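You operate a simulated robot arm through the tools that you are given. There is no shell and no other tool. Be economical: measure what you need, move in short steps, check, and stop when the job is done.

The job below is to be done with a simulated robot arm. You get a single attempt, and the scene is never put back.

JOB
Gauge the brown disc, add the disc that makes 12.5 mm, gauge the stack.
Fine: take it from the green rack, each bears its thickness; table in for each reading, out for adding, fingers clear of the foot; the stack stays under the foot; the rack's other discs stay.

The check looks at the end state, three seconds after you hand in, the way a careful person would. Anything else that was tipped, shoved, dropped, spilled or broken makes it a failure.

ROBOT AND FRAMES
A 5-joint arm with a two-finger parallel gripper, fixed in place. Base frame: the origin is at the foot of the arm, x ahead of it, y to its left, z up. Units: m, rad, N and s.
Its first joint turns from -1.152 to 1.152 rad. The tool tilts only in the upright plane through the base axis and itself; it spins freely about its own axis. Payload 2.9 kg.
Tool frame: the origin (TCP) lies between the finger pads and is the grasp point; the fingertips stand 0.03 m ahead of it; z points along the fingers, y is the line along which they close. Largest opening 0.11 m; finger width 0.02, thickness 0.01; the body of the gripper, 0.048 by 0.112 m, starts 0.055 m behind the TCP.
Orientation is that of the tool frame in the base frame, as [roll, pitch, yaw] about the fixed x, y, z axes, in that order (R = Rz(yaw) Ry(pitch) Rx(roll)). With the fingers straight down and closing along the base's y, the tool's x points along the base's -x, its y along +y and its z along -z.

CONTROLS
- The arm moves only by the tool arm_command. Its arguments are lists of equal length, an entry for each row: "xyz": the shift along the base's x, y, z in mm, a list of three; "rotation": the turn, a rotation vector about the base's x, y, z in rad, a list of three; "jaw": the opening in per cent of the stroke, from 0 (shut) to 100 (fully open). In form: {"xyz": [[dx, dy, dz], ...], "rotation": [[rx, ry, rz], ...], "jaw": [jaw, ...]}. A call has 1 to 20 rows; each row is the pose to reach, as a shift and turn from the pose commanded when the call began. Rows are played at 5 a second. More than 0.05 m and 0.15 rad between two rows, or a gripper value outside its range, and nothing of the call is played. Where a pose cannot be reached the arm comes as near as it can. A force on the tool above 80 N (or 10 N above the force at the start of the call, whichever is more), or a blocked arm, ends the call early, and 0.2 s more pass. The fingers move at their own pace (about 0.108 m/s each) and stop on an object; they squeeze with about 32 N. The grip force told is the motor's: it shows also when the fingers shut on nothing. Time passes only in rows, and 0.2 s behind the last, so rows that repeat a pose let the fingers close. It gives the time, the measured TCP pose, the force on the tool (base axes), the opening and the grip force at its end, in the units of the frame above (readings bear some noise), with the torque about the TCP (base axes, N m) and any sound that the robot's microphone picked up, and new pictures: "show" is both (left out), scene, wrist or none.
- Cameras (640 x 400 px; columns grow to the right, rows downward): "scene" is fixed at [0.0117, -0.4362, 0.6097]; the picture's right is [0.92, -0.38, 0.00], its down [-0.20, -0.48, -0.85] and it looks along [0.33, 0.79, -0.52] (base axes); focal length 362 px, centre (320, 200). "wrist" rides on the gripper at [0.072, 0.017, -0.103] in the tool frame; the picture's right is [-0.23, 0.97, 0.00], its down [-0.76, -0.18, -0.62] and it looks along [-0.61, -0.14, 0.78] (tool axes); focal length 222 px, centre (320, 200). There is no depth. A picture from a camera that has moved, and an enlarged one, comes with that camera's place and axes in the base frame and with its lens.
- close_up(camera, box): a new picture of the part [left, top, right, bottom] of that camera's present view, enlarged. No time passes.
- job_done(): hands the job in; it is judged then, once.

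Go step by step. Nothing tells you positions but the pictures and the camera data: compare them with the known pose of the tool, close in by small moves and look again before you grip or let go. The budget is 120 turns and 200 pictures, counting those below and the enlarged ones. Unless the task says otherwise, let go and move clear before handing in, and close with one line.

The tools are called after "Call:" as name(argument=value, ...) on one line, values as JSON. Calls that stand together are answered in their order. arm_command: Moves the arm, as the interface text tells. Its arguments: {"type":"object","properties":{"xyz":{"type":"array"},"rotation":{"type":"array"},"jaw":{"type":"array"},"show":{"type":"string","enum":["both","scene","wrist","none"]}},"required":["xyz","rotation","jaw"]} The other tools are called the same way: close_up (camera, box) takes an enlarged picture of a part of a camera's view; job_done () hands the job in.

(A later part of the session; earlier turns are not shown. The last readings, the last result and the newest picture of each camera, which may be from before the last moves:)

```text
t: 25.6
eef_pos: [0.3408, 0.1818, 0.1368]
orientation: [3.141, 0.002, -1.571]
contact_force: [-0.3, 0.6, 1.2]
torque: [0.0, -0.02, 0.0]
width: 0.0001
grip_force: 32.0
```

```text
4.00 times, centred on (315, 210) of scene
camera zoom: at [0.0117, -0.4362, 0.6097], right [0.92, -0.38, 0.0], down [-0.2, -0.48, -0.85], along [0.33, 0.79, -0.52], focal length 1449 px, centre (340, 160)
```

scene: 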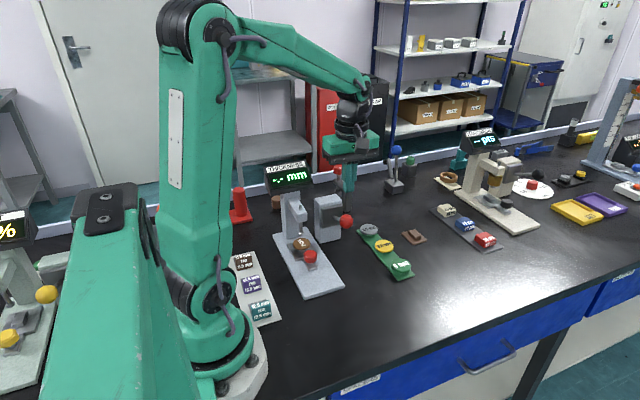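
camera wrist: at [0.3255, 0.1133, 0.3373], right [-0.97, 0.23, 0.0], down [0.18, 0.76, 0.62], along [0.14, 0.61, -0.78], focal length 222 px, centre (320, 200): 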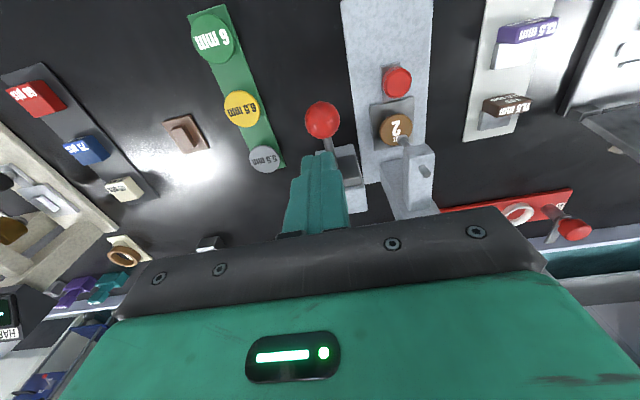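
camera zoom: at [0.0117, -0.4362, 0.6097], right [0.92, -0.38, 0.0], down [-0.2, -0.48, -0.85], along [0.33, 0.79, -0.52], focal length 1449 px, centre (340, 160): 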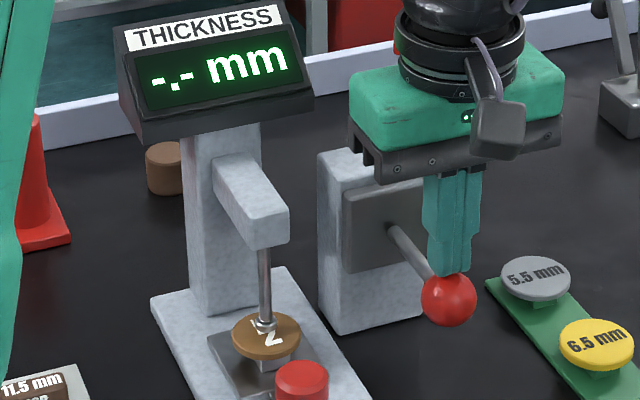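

Foot still descending with no resistance; keep going.

Call:
arm_command(xyz=[[0, 0, -2], [0, 0, -4], [0, 0, -6], [0, 0, -6], [0, 0, -6]], rotation=[[0, 0, 0], [0, 0, 0], [0, 0, 0], [0, 0, 0], [0, 0, 0]], jaw=[0, 0, 0, 0, 0], show="none")

Call:
close_up(camera="scene", box=[260, 160, 370, 260])

```text
t: 26.8
eef_pos: [0.3411, 0.1827, 0.1303]
orientation: [3.142, 0.0, -1.569]
contact_force: [0.9, 0.6, 2.9]
torque: [0.0, -0.05, 0.01]
width: 0.0
grip_force: 32.2
```

```text
4.00 times, centred on (315, 210) of scene
camera zoom: at [0.0117, -0.4362, 0.6097], right [0.92, -0.38, 0.0], down [-0.2, -0.48, -0.85], along [0.33, 0.79, -0.52], focal length 1449 px, centre (340, 160)
```

zoom: 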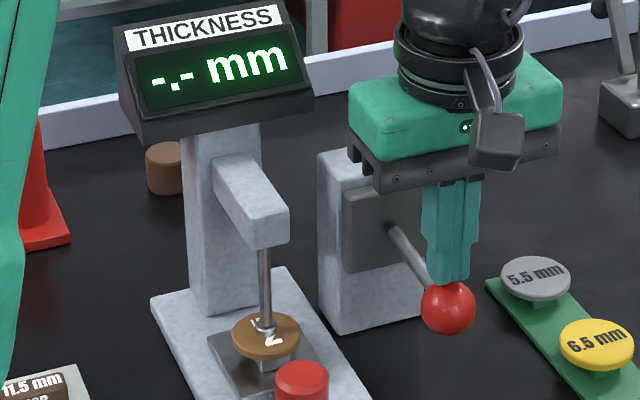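

Call:
arm_command(xyz=[[0, 0, -2], [0, 0, -4], [0, 0, -4], [0, 0, -4], [0, 0, -4]], rotation=[[0, 0, 0], [0, 0, 0], [0, 0, 0], [0, 0, 0], [0, 0, 0]], jaw=[0, 0, 0, 0, 0], show="none")

Call:
close_up(camera="scene", box=[260, 160, 370, 260])

```text
t: 28.0
eef_pos: [0.3399, 0.1824, 0.1265]
orientation: [3.142, 0.0, -1.571]
contact_force: [0.9, -0.1, 3.4]
torque: [-0.02, -0.02, 0.02]
width: 0.0002
grip_force: 32.5
```

```text
4.00 times, centred on (315, 210) of scene
camera zoom: at [0.0117, -0.4362, 0.6097], right [0.92, -0.38, 0.0], down [-0.2, -0.48, -0.85], along [0.33, 0.79, -0.52], focal length 1449 px, centre (340, 160)
```

zoom: 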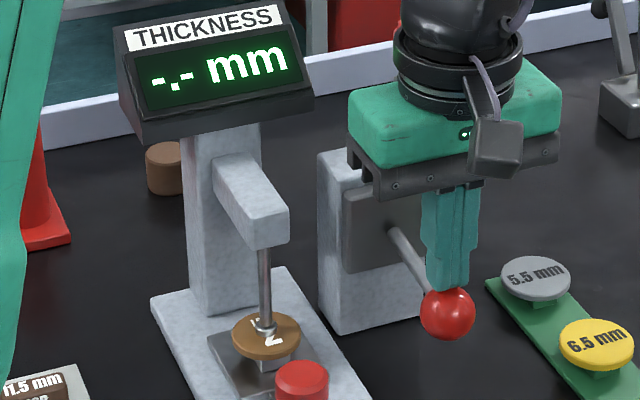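

The foot now rests on the disc; no reading yet. Continue the lever to its end.

Call:
arm_command(xyz=[[0, 0, -2], [0, 0, -4], [0, 0, -6], [0, 0, -8], [0, 0, -8], [0, 0, -8], [0, 0, -8]], rotation=[[0, 0, 0], [0, 0, 0], [0, 0, 0], [0, 0, 0], [0, 0, 0], [0, 0, 0], [0, 0, 0]], jaw=[0, 0, 0, 0, 0, 0, 0], show="none")

Call:
close_up(camera="scene", box=[260, 160, 370, 260])

```text
t: 29.6
eef_pos: [0.3415, 0.1817, 0.1192]
orientation: [3.141, 0.0, -1.569]
contact_force: [-0.9, -0.6, 2.7]
torque: [-0.02, 0.03, 0.0]
width: 0.0
grip_force: 32.4
```

```text
4.00 times, centred on (315, 210) of scene
camera zoom: at [0.0117, -0.4362, 0.6097], right [0.92, -0.38, 0.0], down [-0.2, -0.48, -0.85], along [0.33, 0.79, -0.52], focal length 1449 px, centre (340, 160)
```

zoom: 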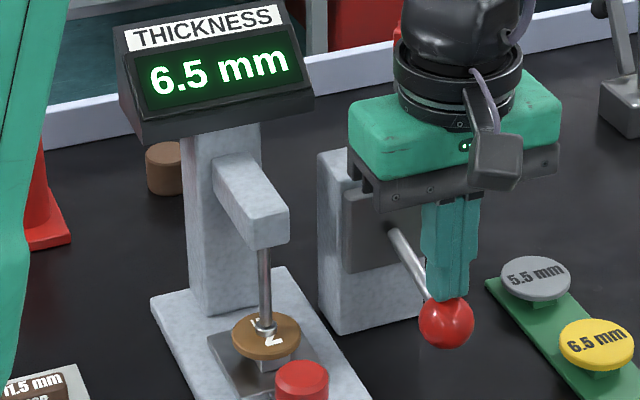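

The brown disc gauges 6.5 mm, so the 6 mm disc makes 12.5. Now raise and see if the lever springs back.

Call:
arm_command(xyz=[[0, 0, 5], [0, 0, 10], [0, 0, 16], [0, 0, 22], [0, 0, 28], [0, 0, 36], [0, 0, 46], [0, 0, 60], [0, 0, 60]], rotation=[[0, 0, 0], [0, 0, 0], [0, 0, 0], [0, 0, 0], [0, 0, 0], [0, 0, 0], [0, 0, 0], [0, 0, 0], [0, 0, 0]], jaw=[0, 0, 0, 0, 0, 0, 0, 0, 0], show="wrist")

Call:
close_up(camera="scene", box=[260, 160, 370, 260])

```text
t: 31.6
eef_pos: [0.3423, 0.1837, 0.1782]
orientation: [3.141, -0.001, -1.572]
contact_force: [0.7, -0.3, -0.1]
torque: [0.02, 0.01, -0.01]
width: 0.0
grip_force: 32.1
camera wrist: at [0.3253, 0.1105, 0.283], right [-0.97, 0.23, 0.0], down [0.18, 0.76, 0.62], along [0.14, 0.61, -0.78], focal length 222 px, centre (320, 200)
```

wrist: 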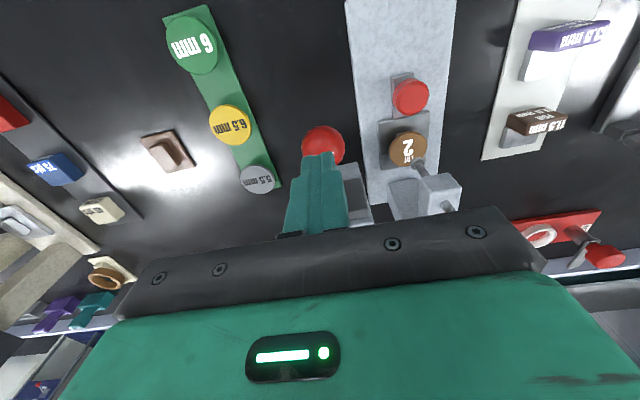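

```text
4.00 times, centred on (315, 210) of scene
camera zoom: at [0.0117, -0.4362, 0.6097], right [0.92, -0.38, 0.0], down [-0.2, -0.48, -0.85], along [0.33, 0.79, -0.52], focal length 1449 px, centre (340, 160)
```

zoom: 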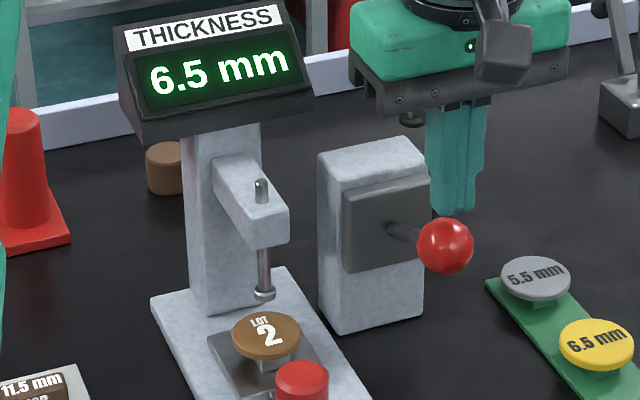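

The lever springs back and the reading holds. Next: return to the knob to pull the table out.

Call:
arm_command(xyz=[[0, -30, 30], [-20, -70, 30], [-55, -100, 25], [-92, -105, 15], [-92, -76, 0], [-92, -36, -20], [-92, -8, -48], [-92, 2, -72], [-92, 2, -72]], rotation=[[0, 0, 0], [0, 0, 0], [0, 0, 0], [0, 0, 0], [0, 0, 0], [0, 0, 0], [0, 0, 0], [0, 0, 0], [0, 0, 0]], jaw=[0, 20, 42, 42, 42, 42, 42, 42, 42], show="wrist")

Call:
close_up(camera="scene", box=[260, 180, 370, 280])

```text
t: 33.6
eef_pos: [0.2479, 0.1849, 0.1053]
orientation: [3.14, -0.001, -1.57]
contact_force: [-0.3, -0.5, -0.3]
torque: [-0.03, 0.04, 0.02]
width: 0.0462
grip_force: 0.1
camera wrist: at [0.2316, 0.1125, 0.2097], right [-0.97, 0.23, 0.0], down [0.18, 0.76, 0.62], along [0.14, 0.61, -0.78], focal length 222 px, centre (320, 200)
```

wrist: 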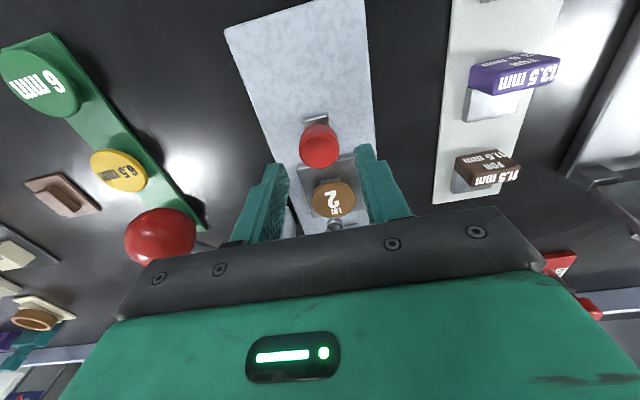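

```text
4.00 times, centred on (315, 230) of scene
camera zoom: at [0.0117, -0.4362, 0.6097], right [0.92, -0.38, 0.0], down [-0.2, -0.48, -0.85], along [0.33, 0.79, -0.52], focal length 1449 px, centre (340, 80)
```

zoom: 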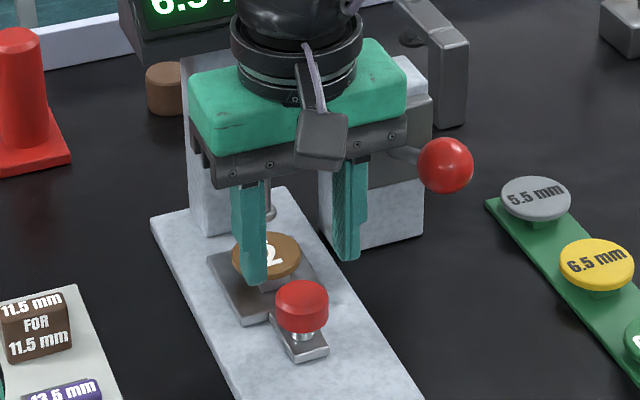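

Aligned. Descend and grip the knob.

Call:
arm_command(xyz=[[1.5, 1, -12], [1.5, 1, -25], [1.5, 1, -25], [1.5, 1, -25], [1.5, 1, -25]], rotation=[[0, 0, 0], [0, 0, 0], [0, 0, 0], [0, 0, 0], [0, 0, 0]], jaw=[42, 42, 32, 24, 24], show="none")

```text
t: 34.8
eef_pos: [0.2505, 0.1837, 0.0809]
orientation: [3.139, 0.0, -1.571]
contact_force: [-5.9, -0.1, 2.2]
torque: [0.28, 0.14, 0.02]
width: 0.0317
grip_force: 45.4
```

Well-centred grip. Pull the table out.

Call:
arm_command(xyz=[[0, -2, 0], [0, -6, 0], [0, -12, 0], [0, -18, 0], [0, -24, 0], [0, -30, 0], [0, -36, 0], [0, -42, 0], [0, -48, 0], [0, -54, 0], [0, -60, 0], [0, -66, 0], [0, -72, 0], [0, -78, 0], [0, -84, 0], [0, -90, 0], [0, -96, 0], [0, -100, 0], [0, -102, 0], [0, -102, 0]], rotation=[[0, 0, 0], [0, 0, 0], [0, 0, 0], [0, 0, 0], [0, 0, 0], [0, 0, 0], [0, 0, 0], [0, 0, 0], [0, 0, 0], [0, 0, 0], [0, 0, 0], [0, 0, 0], [0, 0, 0], [0, 0, 0], [0, 0, 0], [0, 0, 0], [0, 0, 0], [0, 0, 0], [0, 0, 0], [0, 0, 0]], jaw=[24, 24, 24, 24, 24, 24, 24, 24, 24, 24, 24, 24, 24, 24, 24, 24, 24, 24, 24, 24], show="wrist")

Call:
close_up(camera="scene", box=[250, 150, 378, 310])

```text
t: 39.0
eef_pos: [0.2491, 0.0838, 0.0815]
orientation: [-3.141, 0.001, -1.573]
contact_force: [-10.5, 1.2, -11.1]
torque: [0.05, 0.18, 0.09]
width: 0.0314
grip_force: 45.1
camera wrist: at [0.2331, 0.011, 0.1862], right [-0.97, 0.23, 0.0], down [0.18, 0.76, 0.62], along [0.14, 0.61, -0.78], focal length 222 px, centre (320, 200)
```

wrist: 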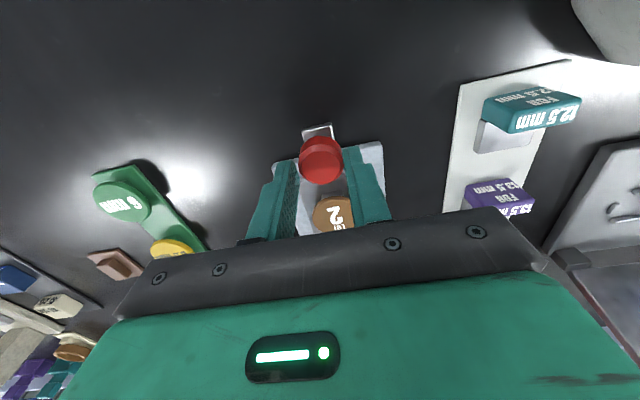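

```text
2.50 times, centred on (314, 230) of scene
camera zoom: at [0.0118, -0.4362, 0.6097], right [0.92, -0.38, 0.0], down [-0.2, -0.48, -0.85], along [0.33, 0.79, -0.52], focal length 906 px, centre (335, 125)
```

zoom: 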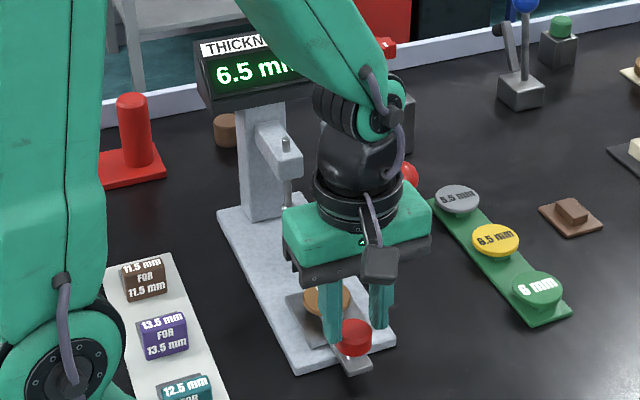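

Nearly all the way out; finish with small steps.

Call:
arm_command(xyz=[[-0.5, -3, -0.5], [-0.5, -6, -0.5], [-0.5, -9, -0.5], [-0.5, -9, -0.5]], rotation=[[0, 0, 0], [0, 0, 0], [0, 0, 0], [0, 0, 0]], jaw=[24, 24, 24, 24], show="none")

```text
t: 40.0
eef_pos: [0.2498, 0.075, 0.0823]
orientation: [-3.14, 0.0, -1.571]
contact_force: [-15.8, 5.2, 29.5]
torque: [0.27, 0.63, 0.04]
width: 0.0319
grip_force: 45.3
```

Release, rise and move over to the green 6 mm disc for a close look.

Call:
arm_command(xyz=[[0, 0, 0], [0, 0, 0], [0, 0, 30], [0, 0, 70], [0, 0, 110], [40, 5, 120], [85, 10, 120], [130, 15, 120], [170, 22, 115], [190, 25, 110], [190, 25, 110]], rotation=[[0, 0, 0], [0, 0, 0], [0, 0, 0], [0, 0, 0], [0, 0, 0], [0, 0, 0], [0, 0, 0], [0, 0, 0], [0, 0, 0], [0, 0, 0], [0, 0, 0]], jaw=[36, 42, 42, 42, 42, 50, 60, 65, 65, 65, 65], show="wrist")

Call:
close_up(camera="scene", box=[280, 180, 440, 310])

Call:
close_up(camera="wrist", box=[220, 80, 420, 205])

```text
t: 42.4
eef_pos: [0.4388, 0.0979, 0.1924]
orientation: [3.141, 0.0, -1.572]
contact_force: [-0.2, -0.7, -0.5]
torque: [-0.03, -0.02, 0.04]
width: 0.0712
grip_force: 0.1
camera wrist: at [0.4227, 0.026, 0.2966], right [-0.97, 0.23, 0.0], down [0.18, 0.76, 0.62], along [0.14, 0.61, -0.78], focal length 222 px, centre (320, 200)
```

wrist: 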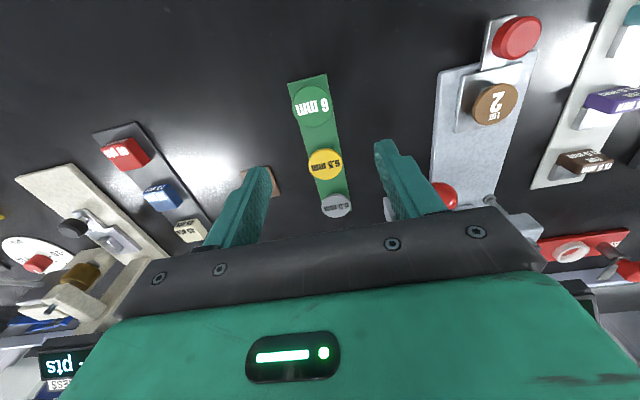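

```text
3.08 times, centred on (360, 245) of scene
camera zoom: at [0.0117, -0.4362, 0.6097], right [0.92, -0.38, 0.0], down [-0.2, -0.48, -0.85], along [0.33, 0.79, -0.52], focal length 1115 px, centre (197, 62)
```

zoom: 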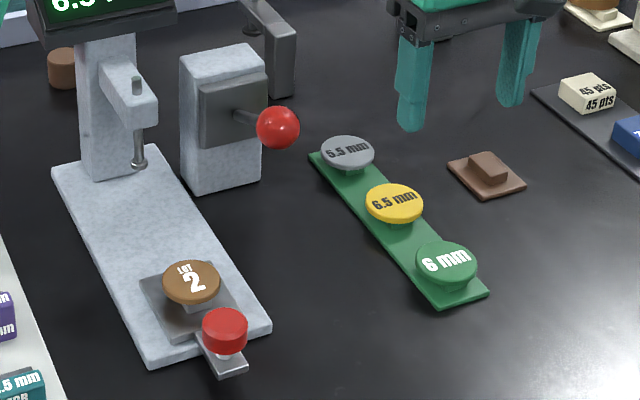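

```text
3.20 times, centred on (320, 142) of wrist
camera zoom: at [0.4227, 0.026, 0.2966], right [-0.97, 0.23, 0.0], down [0.18, 0.76, 0.62], along [0.14, 0.61, -0.78], focal length 711 px, centre (320, 384)
```

zoom: 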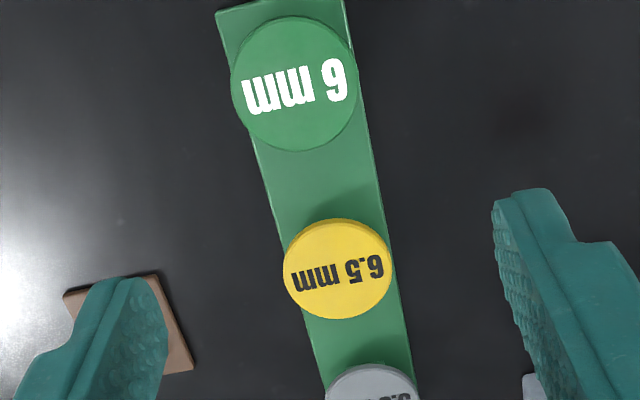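

Green disc ≈ (0.4465, 0.088). Move over it and descend partway.

Call:
arm_command(xyz=[[4, -5, -30], [8, -10, -60], [8, -10, -87], [8, -10, -87]], rotation=[[0, 0, 0], [0, 0, 0], [0, 0, 0], [0, 0, 0]], jaw=[65, 65, 65, 65], show="none")

Call:
close_up(camera="scene", box=[350, 210, 440, 290])

Call:
close_up(camera="wrist", box=[220, 100, 420, 225])

```text
t: 43.4
eef_pos: [0.4479, 0.0887, 0.1044]
orientation: [3.141, 0.0, -1.57]
contact_force: [0.1, -0.5, 0.6]
torque: [0.0, 0.02, 0.01]
width: 0.0715
grip_force: 0.0
```

```text
5.00 times, centred on (395, 250) of scene
camera zoom: at [0.0117, -0.4362, 0.6097], right [0.92, -0.38, 0.0], down [-0.2, -0.48, -0.85], along [0.33, 0.79, -0.52], focal length 1812 px, centre (-55, -50)
```

zoom: 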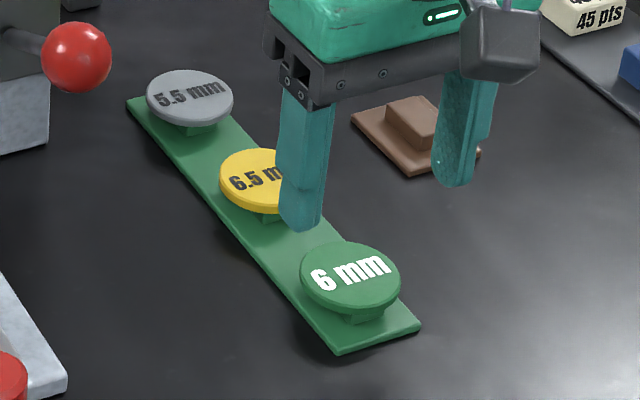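

```text
3.20 times, centred on (320, 162) of wrist
camera zoom: at [0.4312, 0.017, 0.2086], right [-0.97, 0.23, 0.0], down [0.18, 0.76, 0.62], along [0.14, 0.61, -0.78], focal length 711 px, centre (320, 320)
```

zoom: 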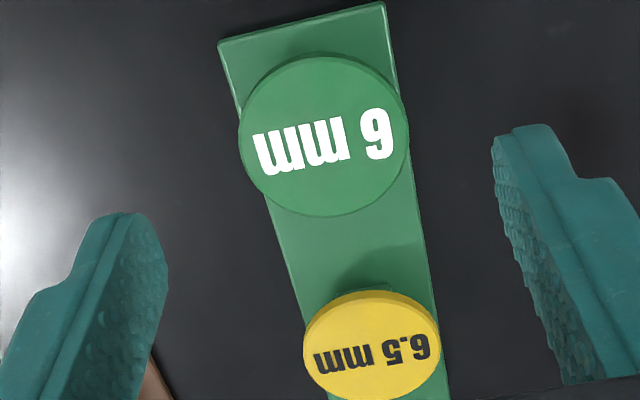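

Fingers straddle the disc with room each side; descend further 16 mm and recheck level.

Call:
arm_command(xyz=[[-1, 0, -8], [-1, 0, -16], [-1, 0, -16]], rotation=[[0, 0, 0], [0, 0, 0], [0, 0, 0]], jaw=[65, 65, 65], show="none")

Call:
close_up(camera="scene", box=[360, 220, 440, 290])

Call:
close_up(camera="wrist", box=[220, 100, 420, 225])

```text
t: 44.2
eef_pos: [0.4459, 0.0894, 0.0889]
orientation: [-3.141, -0.001, -1.572]
contact_force: [0.0, -0.1, 0.4]
torque: [-0.01, -0.01, -0.01]
width: 0.0715
grip_force: 0.0
```

```text
5.71 times, centred on (400, 255) of scene
camera zoom: at [0.0117, -0.4362, 0.6097], right [0.92, -0.38, 0.0], down [-0.2, -0.48, -0.85], along [0.33, 0.79, -0.52], focal length 2071 px, centre (-137, -114)
```

zoom: 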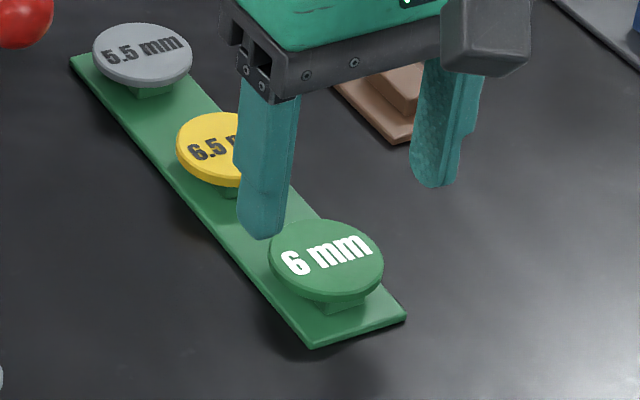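

```text
3.20 times, centred on (320, 162) of wrist
camera zoom: at [0.4296, 0.0171, 0.1929], right [-0.97, 0.23, 0.0], down [0.18, 0.76, 0.62], along [0.14, 0.61, -0.78], focal length 711 px, centre (320, 320)
```

zoom: 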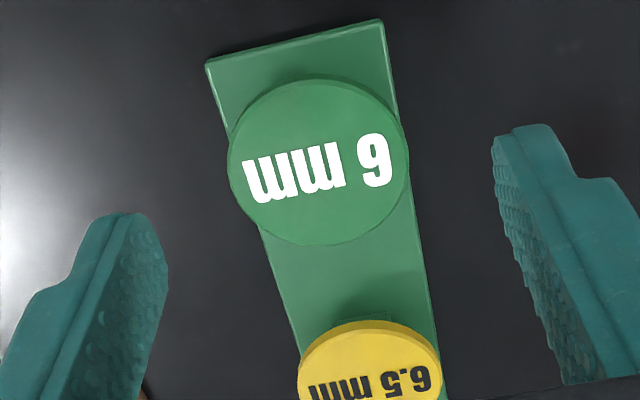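

Triangulating several views gives the disc at about (0.448, 0.100), top z ≈ 0.02 — lower and further than assumed. Shift y and descend in steps.

Call:
arm_command(xyz=[[2, 5, 0], [2, 11, -8], [2, 11, -18], [2, 11, -18]], rotation=[[0, 0, 0], [0, 0, 0], [0, 0, 0], [0, 0, 0]], jaw=[65, 65, 65, 65], show="none")

Call:
close_up(camera="scene", box=[360, 220, 440, 290])

Call:
close_up(camera="wrist", box=[220, 100, 420, 225])

```text
t: 45.2
eef_pos: [0.4474, 0.1009, 0.0694]
orientation: [3.141, -0.001, -1.574]
contact_force: [0.6, -0.9, -0.3]
torque: [-0.02, 0.04, -0.01]
width: 0.0718
grip_force: 0.1
```

```text
5.71 times, centred on (400, 255) of scene
camera zoom: at [0.0117, -0.4362, 0.6097], right [0.92, -0.38, 0.0], down [-0.2, -0.48, -0.85], along [0.33, 0.79, -0.52], focal length 2071 px, centre (-137, -114)
```

zoom: 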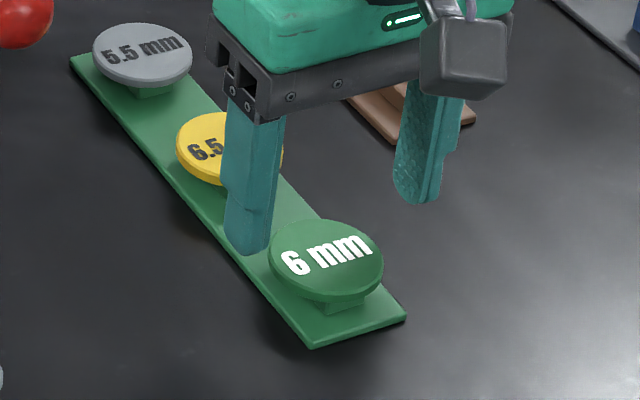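

```text
3.20 times, centred on (320, 162) of wrist
camera zoom: at [0.4324, 0.0284, 0.1744], right [-0.97, 0.23, 0.0], down [0.18, 0.76, 0.62], along [0.14, 0.61, -0.78], focal length 711 px, centre (320, 320)
```

zoom: 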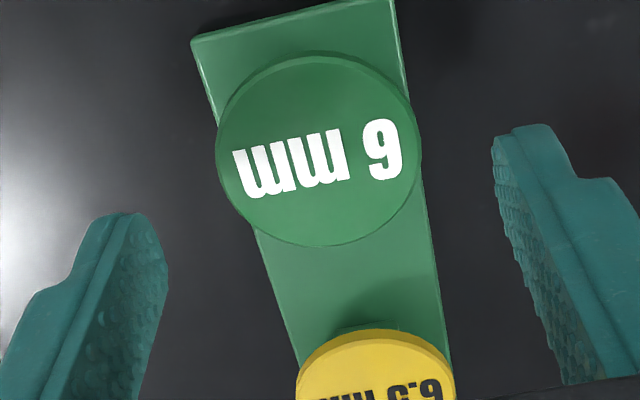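

Consistent now: disc is centred between the fingers, about 19 mm below the tips. Descend 22 mm and check.

Call:
arm_command(xyz=[[1, -1, -8], [1, -1, -15], [1, -1, -22], [1, -1, -22]], rotation=[[0, 0, 0], [0, 0, 0], [0, 0, 0], [0, 0, 0]], jaw=[65, 65, 65, 65], show="none")

Call:
close_up(camera="scene", box=[360, 220, 440, 290])

Call:
close_up(camera="wrist", box=[220, 100, 420, 225])

```text
t: 46.2
eef_pos: [0.4515, 0.0989, 0.049]
orientation: [3.141, 0.0, -1.57]
contact_force: [0.1, 0.0, 0.0]
torque: [0.0, -0.04, -0.01]
width: 0.0716
grip_force: 0.0
```

```text
5.71 times, centred on (400, 255) of scene
camera zoom: at [0.0117, -0.4362, 0.6097], right [0.92, -0.38, 0.0], down [-0.2, -0.48, -0.85], along [0.33, 0.79, -0.52], focal length 2071 px, centre (-137, -114)
```

zoom: 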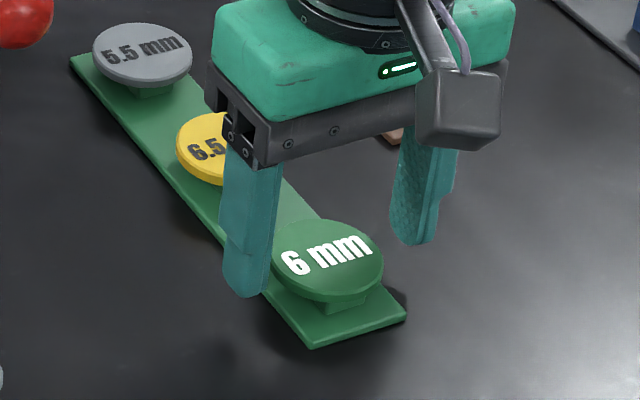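

```text
3.20 times, centred on (320, 162) of wrist
camera zoom: at [0.4332, 0.0271, 0.1525], right [-0.97, 0.23, 0.0], down [0.18, 0.76, 0.62], along [0.14, 0.61, -0.78], focal length 711 px, centre (320, 320)
```

zoom: 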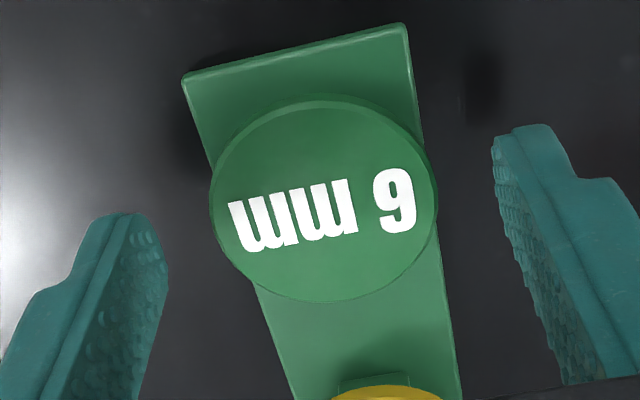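

Tips are about level with the disc's underside. Go 5 mm lower, centre x, and close gently.

Call:
arm_command(xyz=[[-2, -1, -3], [-2, -1, -5], [-2, -1, -5], [-2, -1, -5], [-2, -1, -5]], rotation=[[0, 0, 0], [0, 0, 0], [0, 0, 0], [0, 0, 0], [0, 0, 0]], jaw=[65, 60, 56, 52, 52], show="none")

Call:
close_up(camera="scene", box=[360, 220, 440, 290])

Call:
close_up(camera="wrist", box=[220, 100, 420, 225])

```text
t: 47.4
eef_pos: [0.4471, 0.098, 0.0428]
orientation: [3.141, 0.001, -1.572]
contact_force: [-0.3, 0.0, 0.0]
torque: [0.03, 0.0, -0.01]
width: 0.0574
grip_force: 0.1
```

```text
5.71 times, centred on (400, 255) of scene
camera zoom: at [0.0117, -0.4362, 0.6097], right [0.92, -0.38, 0.0], down [-0.2, -0.48, -0.85], along [0.33, 0.79, -0.52], focal length 2071 px, centre (-137, -114)
```

zoom: 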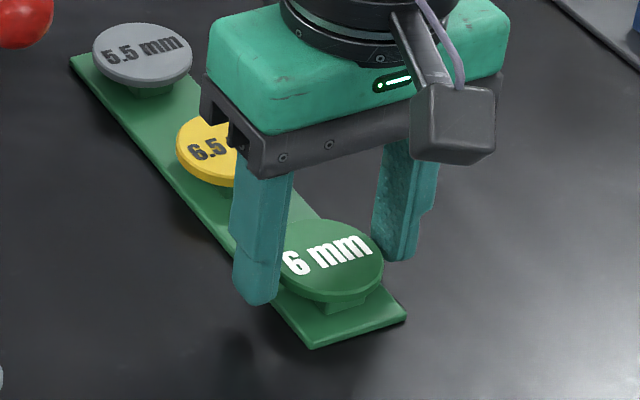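

```text
3.20 times, centred on (320, 162) of wrist
camera zoom: at [0.4308, 0.026, 0.1475], right [-0.97, 0.23, 0.0], down [0.18, 0.76, 0.62], along [0.14, 0.61, -0.78], focal length 711 px, centre (320, 320)
```

zoom: 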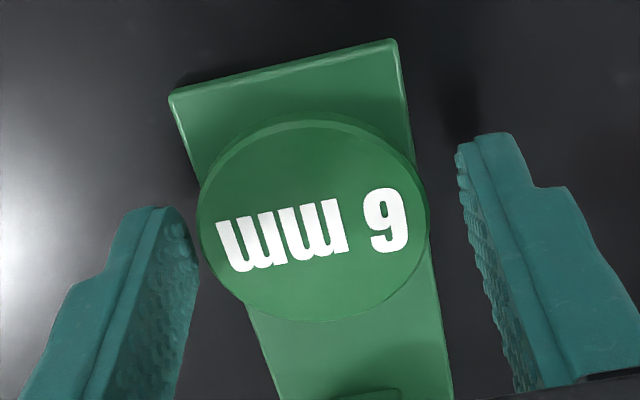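

Shift 2.5 mm to +x to centre, then close on the rim.

Call:
arm_command(xyz=[[2.5, 0, 0], [2.5, 0, 0], [2.5, 0, 0], [2.5, 0, 0], [2.5, 0, 0], [2.5, 0, 0]], rotation=[[0, 0, 0], [0, 0, 0], [0, 0, 0], [0, 0, 0], [0, 0, 0], [0, 0, 0]], jaw=[52, 48, 44, 40, 36, 36], show="none")

Call:
close_up(camera="scene", box=[360, 220, 440, 290])

Call:
close_up(camera="wrist", box=[220, 100, 420, 225])

```text
t: 48.8
eef_pos: [0.4505, 0.098, 0.0424]
orientation: [-3.141, 0.0, -1.569]
contact_force: [0.5, -0.5, -0.5]
torque: [0.01, -0.02, 0.0]
width: 0.0458
grip_force: 32.1
```

```text
5.71 times, centred on (400, 255) of scene
camera zoom: at [0.0117, -0.4362, 0.6097], right [0.92, -0.38, 0.0], down [-0.2, -0.48, -0.85], along [0.33, 0.79, -0.52], focal length 2071 px, centre (-137, -114)
```

zoom: 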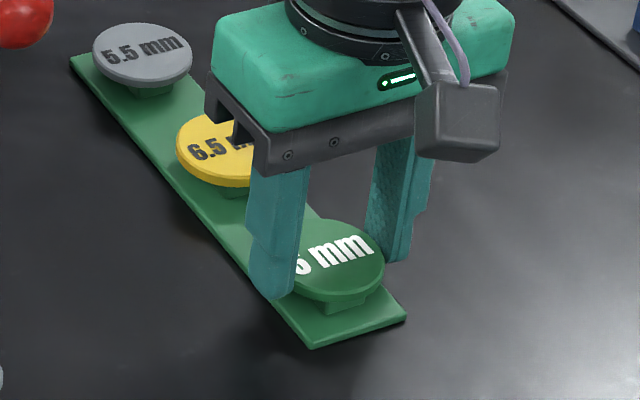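

```text
3.20 times, centred on (320, 162) of wrist
camera zoom: at [0.4332, 0.0263, 0.1476], right [-0.97, 0.23, 0.0], down [0.18, 0.76, 0.62], along [0.14, 0.61, -0.78], focal length 711 px, centre (320, 320)
```

zoom: 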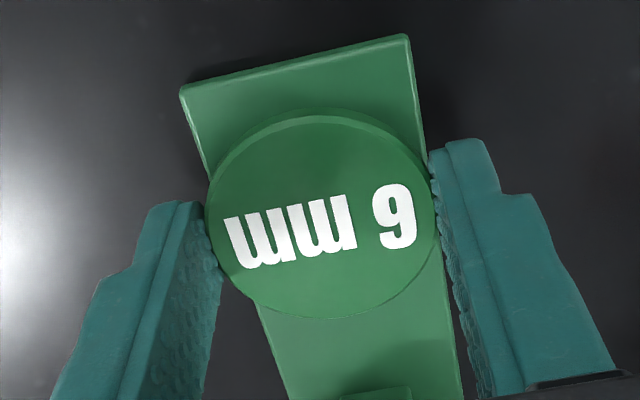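

Gripped at 45.8 mm across. Lift a little and check.

Call:
arm_command(xyz=[[0, 0, 3], [0, 0, 8], [0, 0, 16], [0, 0, 26], [0, 0, 40], [0, 0, 60], [0, 0, 60]], rotation=[[0, 0, 0], [0, 0, 0], [0, 0, 0], [0, 0, 0], [0, 0, 0], [0, 0, 0], [0, 0, 0]], jaw=[36, 36, 36, 36, 36, 36, 36], show="wrist")

Call:
close_up(camera="scene", box=[270, 190, 430, 290])

Call:
close_up(camera="wrist", box=[220, 100, 420, 225])

```text
t: 50.4
eef_pos: [0.4502, 0.0991, 0.1032]
orientation: [-3.141, 0.0, -1.57]
contact_force: [0.2, -0.4, 0.1]
torque: [0.01, 0.05, -0.04]
width: 0.0462
grip_force: 32.1
camera wrist: at [0.4339, 0.0259, 0.2078], right [-0.97, 0.23, 0.0], down [0.18, 0.76, 0.62], along [0.14, 0.61, -0.78], focal length 222 px, centre (320, 200)
```

wrist: 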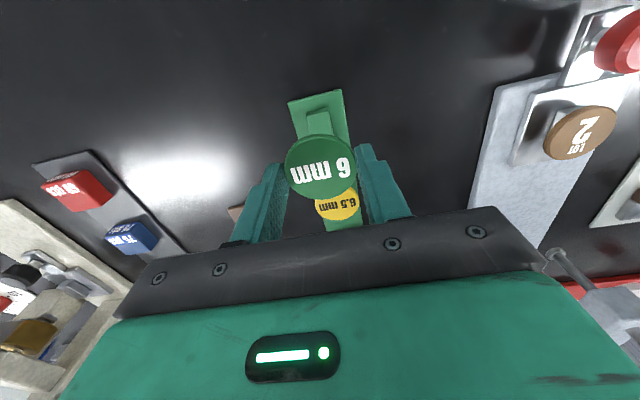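

```text
4.00 times, centred on (350, 240) of scene
camera zoom: at [0.0117, -0.4362, 0.6097], right [0.92, -0.38, 0.0], down [-0.2, -0.48, -0.85], along [0.33, 0.79, -0.52], focal length 1449 px, centre (200, 40)
```

zoom: 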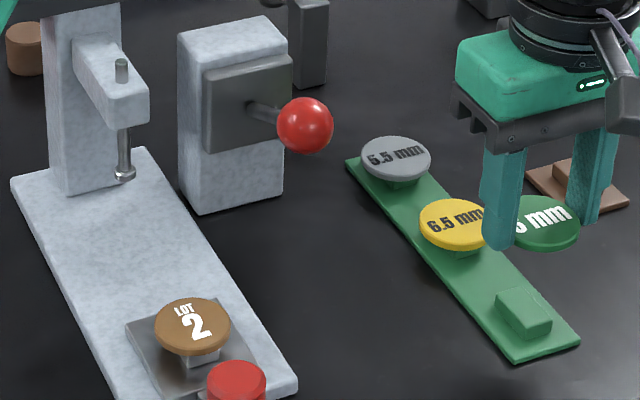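

```text
3.20 times, centred on (320, 162) of wrist
camera zoom: at [0.4339, 0.0259, 0.2078], right [-0.97, 0.23, 0.0], down [0.18, 0.76, 0.62], along [0.14, 0.61, -0.78], focal length 711 px, centre (320, 320)
```

zoom: 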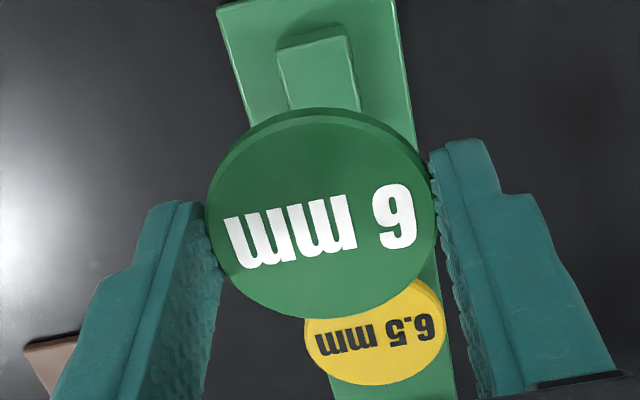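

Disc is held level. Brown disc is at about (0.249, 0.1385). Carry the green disc there at safe height.

Call:
arm_command(xyz=[[0, 0, 20], [-15, 0, 40], [-45, 0, 50], [-75, 0, 50], [-105, 0, 50], [-135, 0, 50], [-165, 5, 50], [-190, 15, 48], [-200, 28, 45], [-201, 38, 40], [-201, 39, 30], [-201, 39, 30]], rotation=[[0, 0, 0], [0, 0, 0], [0, 0, 0], [0, 0, 0], [0, 0, 0], [0, 0, 0], [0, 0, 0], [0, 0, 0], [0, 0, 0], [0, 0, 0], [0, 0, 0], [0, 0, 0]], jaw=[36, 36, 36, 36, 36, 36, 36, 36, 36, 36, 36, 36], show="wrist")

Call:
close_up(camera="scene", box=[260, 190, 370, 310])

Call:
close_up(camera="wrist", box=[220, 80, 420, 205])

```text
t: 53.0
eef_pos: [0.2496, 0.1356, 0.1343]
orientation: [3.141, 0.0, -1.572]
contact_force: [0.4, -0.1, -0.9]
torque: [-0.02, -0.01, -0.01]
width: 0.0462
grip_force: 31.8
camera wrist: at [0.2327, 0.0649, 0.2385], right [-0.97, 0.23, 0.0], down [0.18, 0.76, 0.62], along [0.14, 0.61, -0.78], focal length 222 px, centre (320, 200)
```

wrist: 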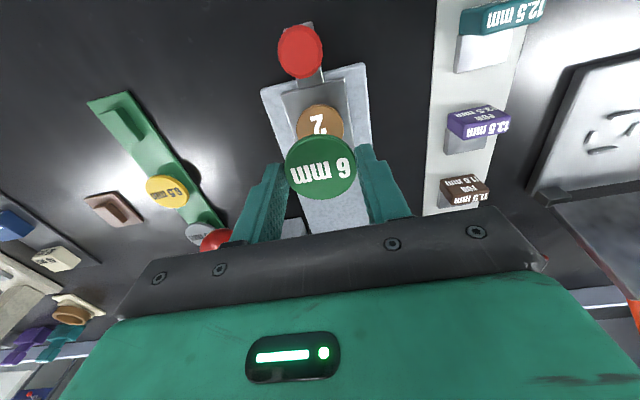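

```text
3.33 times, centred on (315, 250) of scene
camera zoom: at [0.0117, -0.4362, 0.6097], right [0.92, -0.38, 0.0], down [-0.2, -0.48, -0.85], along [0.33, 0.79, -0.52], focal length 1208 px, centre (337, 33)
```

zoom: 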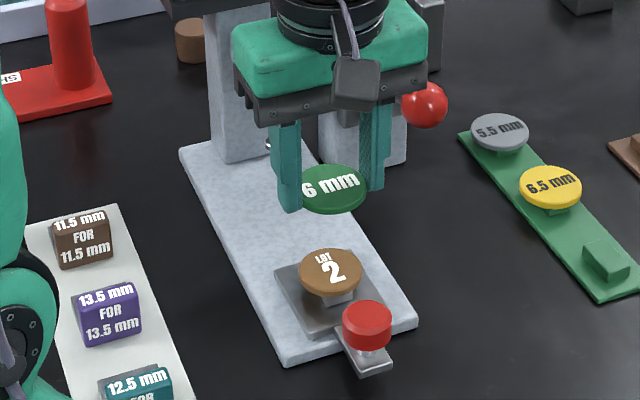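

```text
3.20 times, centred on (320, 142) of wrist
camera zoom: at [0.2327, 0.0649, 0.2385], right [-0.97, 0.23, 0.0], down [0.18, 0.76, 0.62], along [0.14, 0.61, -0.78], focal length 711 px, centre (320, 384)
```

zoom: 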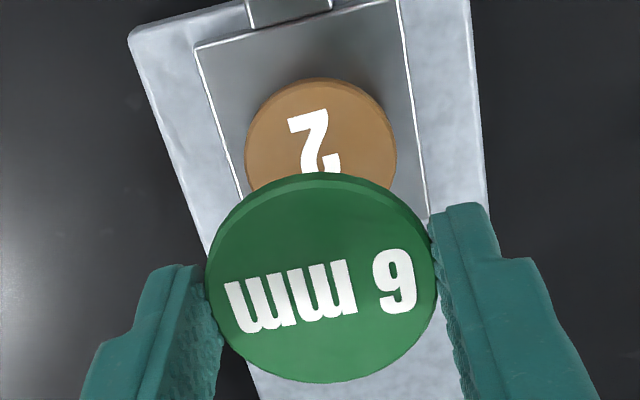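

Alignment is good in x, need ~1.5 mm in y. Descend 55 mm and recheck.

Call:
arm_command(xyz=[[0, 1.5, -20], [0, 1.5, -40], [0, 1.5, -55], [0, 1.5, -55]], rotation=[[0, 0, 0], [0, 0, 0], [0, 0, 0], [0, 0, 0]], jaw=[36, 36, 36, 36], show="none")

Call:
close_up(camera="scene", box=[285, 235, 349, 295])

Call:
close_up(camera="wrist", box=[220, 90, 420, 215])

```text
t: 54.0
eef_pos: [0.249, 0.1395, 0.0785]
orientation: [-3.14, 0.0, -1.571]
contact_force: [0.3, -0.4, 0.2]
torque: [0.02, 0.01, -0.03]
width: 0.0459
grip_force: 32.2
```

```text
6.67 times, centred on (317, 265) of scene
camera zoom: at [0.0117, -0.4362, 0.6097], right [0.92, -0.38, 0.0], down [-0.2, -0.48, -0.85], along [0.33, 0.79, -0.52], focal length 2416 px, centre (340, -233)
```

zoom: 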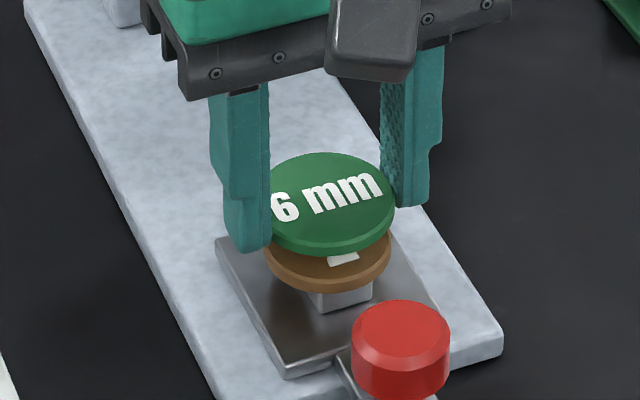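

```text
3.20 times, centred on (320, 152) of wrist
camera zoom: at [0.2325, 0.0668, 0.1826], right [-0.97, 0.23, 0.0], down [0.18, 0.76, 0.62], along [0.14, 0.61, -0.78], focal length 711 px, centre (320, 352)
```

zoom: 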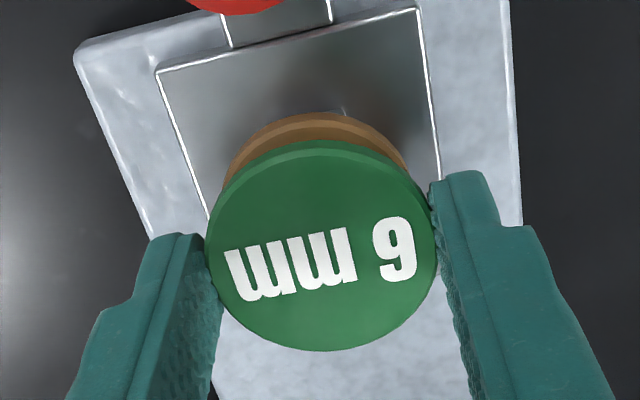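

Aligned in y; brown sits ~1.5 mm to +x. Shift and go down 8 mm, then check the gap.

Call:
arm_command(xyz=[[1.5, 0, 0], [1.5, 0, -4], [1.5, 0, -8], [1.5, 0, -8]], rotation=[[0, 0, 0], [0, 0, 0], [0, 0, 0], [0, 0, 0]], jaw=[36, 36, 36, 36], show="none")

Call:
close_up(camera="scene", box=[285, 235, 349, 295])

Call:
close_up(camera="wrist", box=[220, 90, 420, 215])

```text
t: 55.0
eef_pos: [0.2515, 0.1382, 0.0702]
orientation: [3.141, 0.001, -1.571]
contact_force: [0.2, 0.5, -0.1]
torque: [0.03, 0.01, 0.0]
width: 0.0461
grip_force: 31.6
```

```text
6.67 times, centred on (317, 265) of scene
camera zoom: at [0.0117, -0.4362, 0.6097], right [0.92, -0.38, 0.0], down [-0.2, -0.48, -0.85], along [0.33, 0.79, -0.52], focal length 2416 px, centre (340, -233)
```

zoom: 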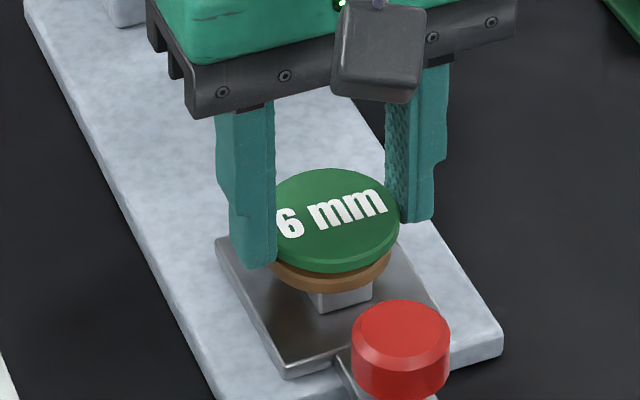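

```text
3.20 times, centred on (320, 152) of wrist
camera zoom: at [0.2343, 0.0666, 0.1749], right [-0.97, 0.23, 0.0], down [0.18, 0.76, 0.62], along [0.14, 0.61, -0.78], focal length 711 px, centre (320, 352)
```

zoom: 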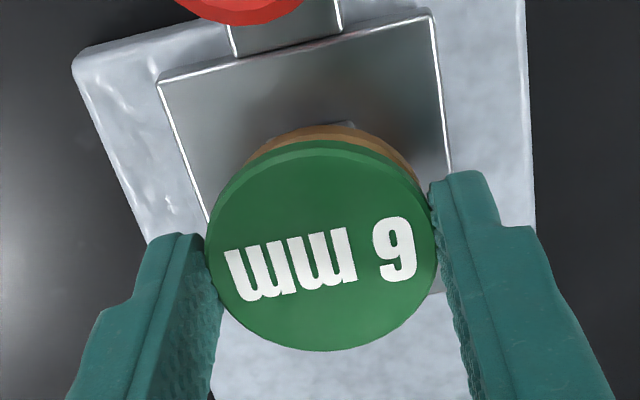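

Gap about 3 mm. Shift back ~1 mm in x and lower 2.5 mm.

Call:
arm_command(xyz=[[-1.2, 0, 0], [-1.2, 0, -1.2], [-1.2, 0, -2.5], [-1.2, 0, -2.5]], rotation=[[0, 0, 0], [0, 0, 0], [0, 0, 0], [0, 0, 0]], jaw=[36, 36, 36, 36], show="none")

Call:
close_up(camera="scene", box=[285, 235, 349, 295])

Call:
close_up(camera="wrist", box=[270, 110, 370, 172])

```text
t: 56.0
eef_pos: [0.251, 0.141, 0.0682]
orientation: [3.14, -0.001, -1.572]
contact_force: [-0.4, -0.1, 0.2]
torque: [0.01, 0.0, 0.05]
width: 0.046
grip_force: 32.3
```

```text
6.67 times, centred on (317, 265) of scene
camera zoom: at [0.0117, -0.4362, 0.6097], right [0.92, -0.38, 0.0], down [-0.2, -0.48, -0.85], along [0.33, 0.79, -0.52], focal length 2416 px, centre (340, -233)
```

zoom: 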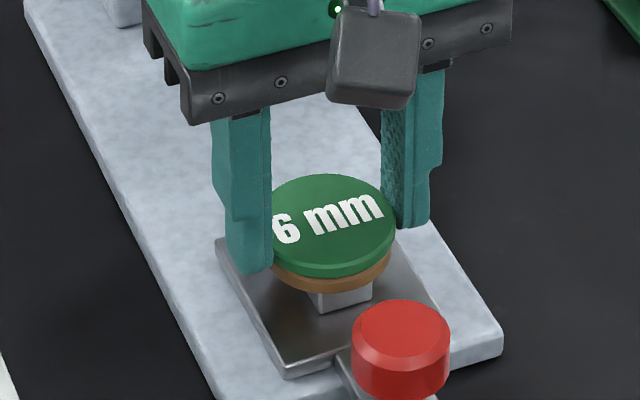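

```text
6.40 times, centred on (320, 141) of wrist
camera zoom: at [0.2333, 0.0675, 0.1721], right [-0.97, 0.23, 0.0], down [0.18, 0.76, 0.62], along [0.14, 0.61, -0.78], focal length 1422 px, centre (320, 578)
```

zoom: 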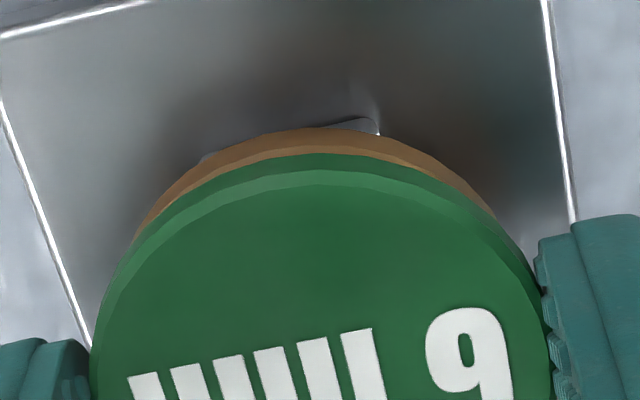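

Very close (≈1 mm) and centred. Lower in half-millimetre steps to contact.

Call:
arm_command(xyz=[[0, -0.7, -0.5], [0, -0.7, -1], [0, -0.7, -1.5], [0, -0.7, -1.5]], rotation=[[0, 0, 0], [0, 0, 0], [0, 0, 0], [0, 0, 0]], jaw=[36, 36, 36, 36], show="none")

Call:
close_up(camera="scene", box=[290, 240, 340, 290])

```text
t: 57.0
eef_pos: [0.2507, 0.1383, 0.0665]
orientation: [3.141, 0.0, -1.573]
contact_force: [0.4, 0.6, 5.6]
torque: [0.01, 0.0, 0.0]
width: 0.0463
grip_force: 32.0
```

```text
8.00 times, centred on (315, 265) of scene
camera zoom: at [0.0117, -0.4362, 0.6097], right [0.92, -0.38, 0.0], down [-0.2, -0.48, -0.85], along [0.33, 0.79, -0.52], focal length 2899 px, centre (360, -320)
```

zoom: 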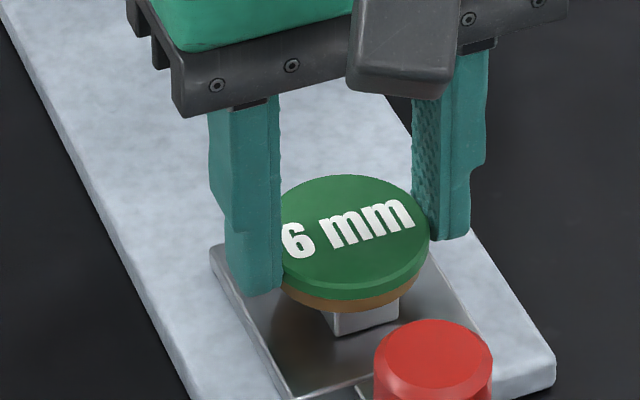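

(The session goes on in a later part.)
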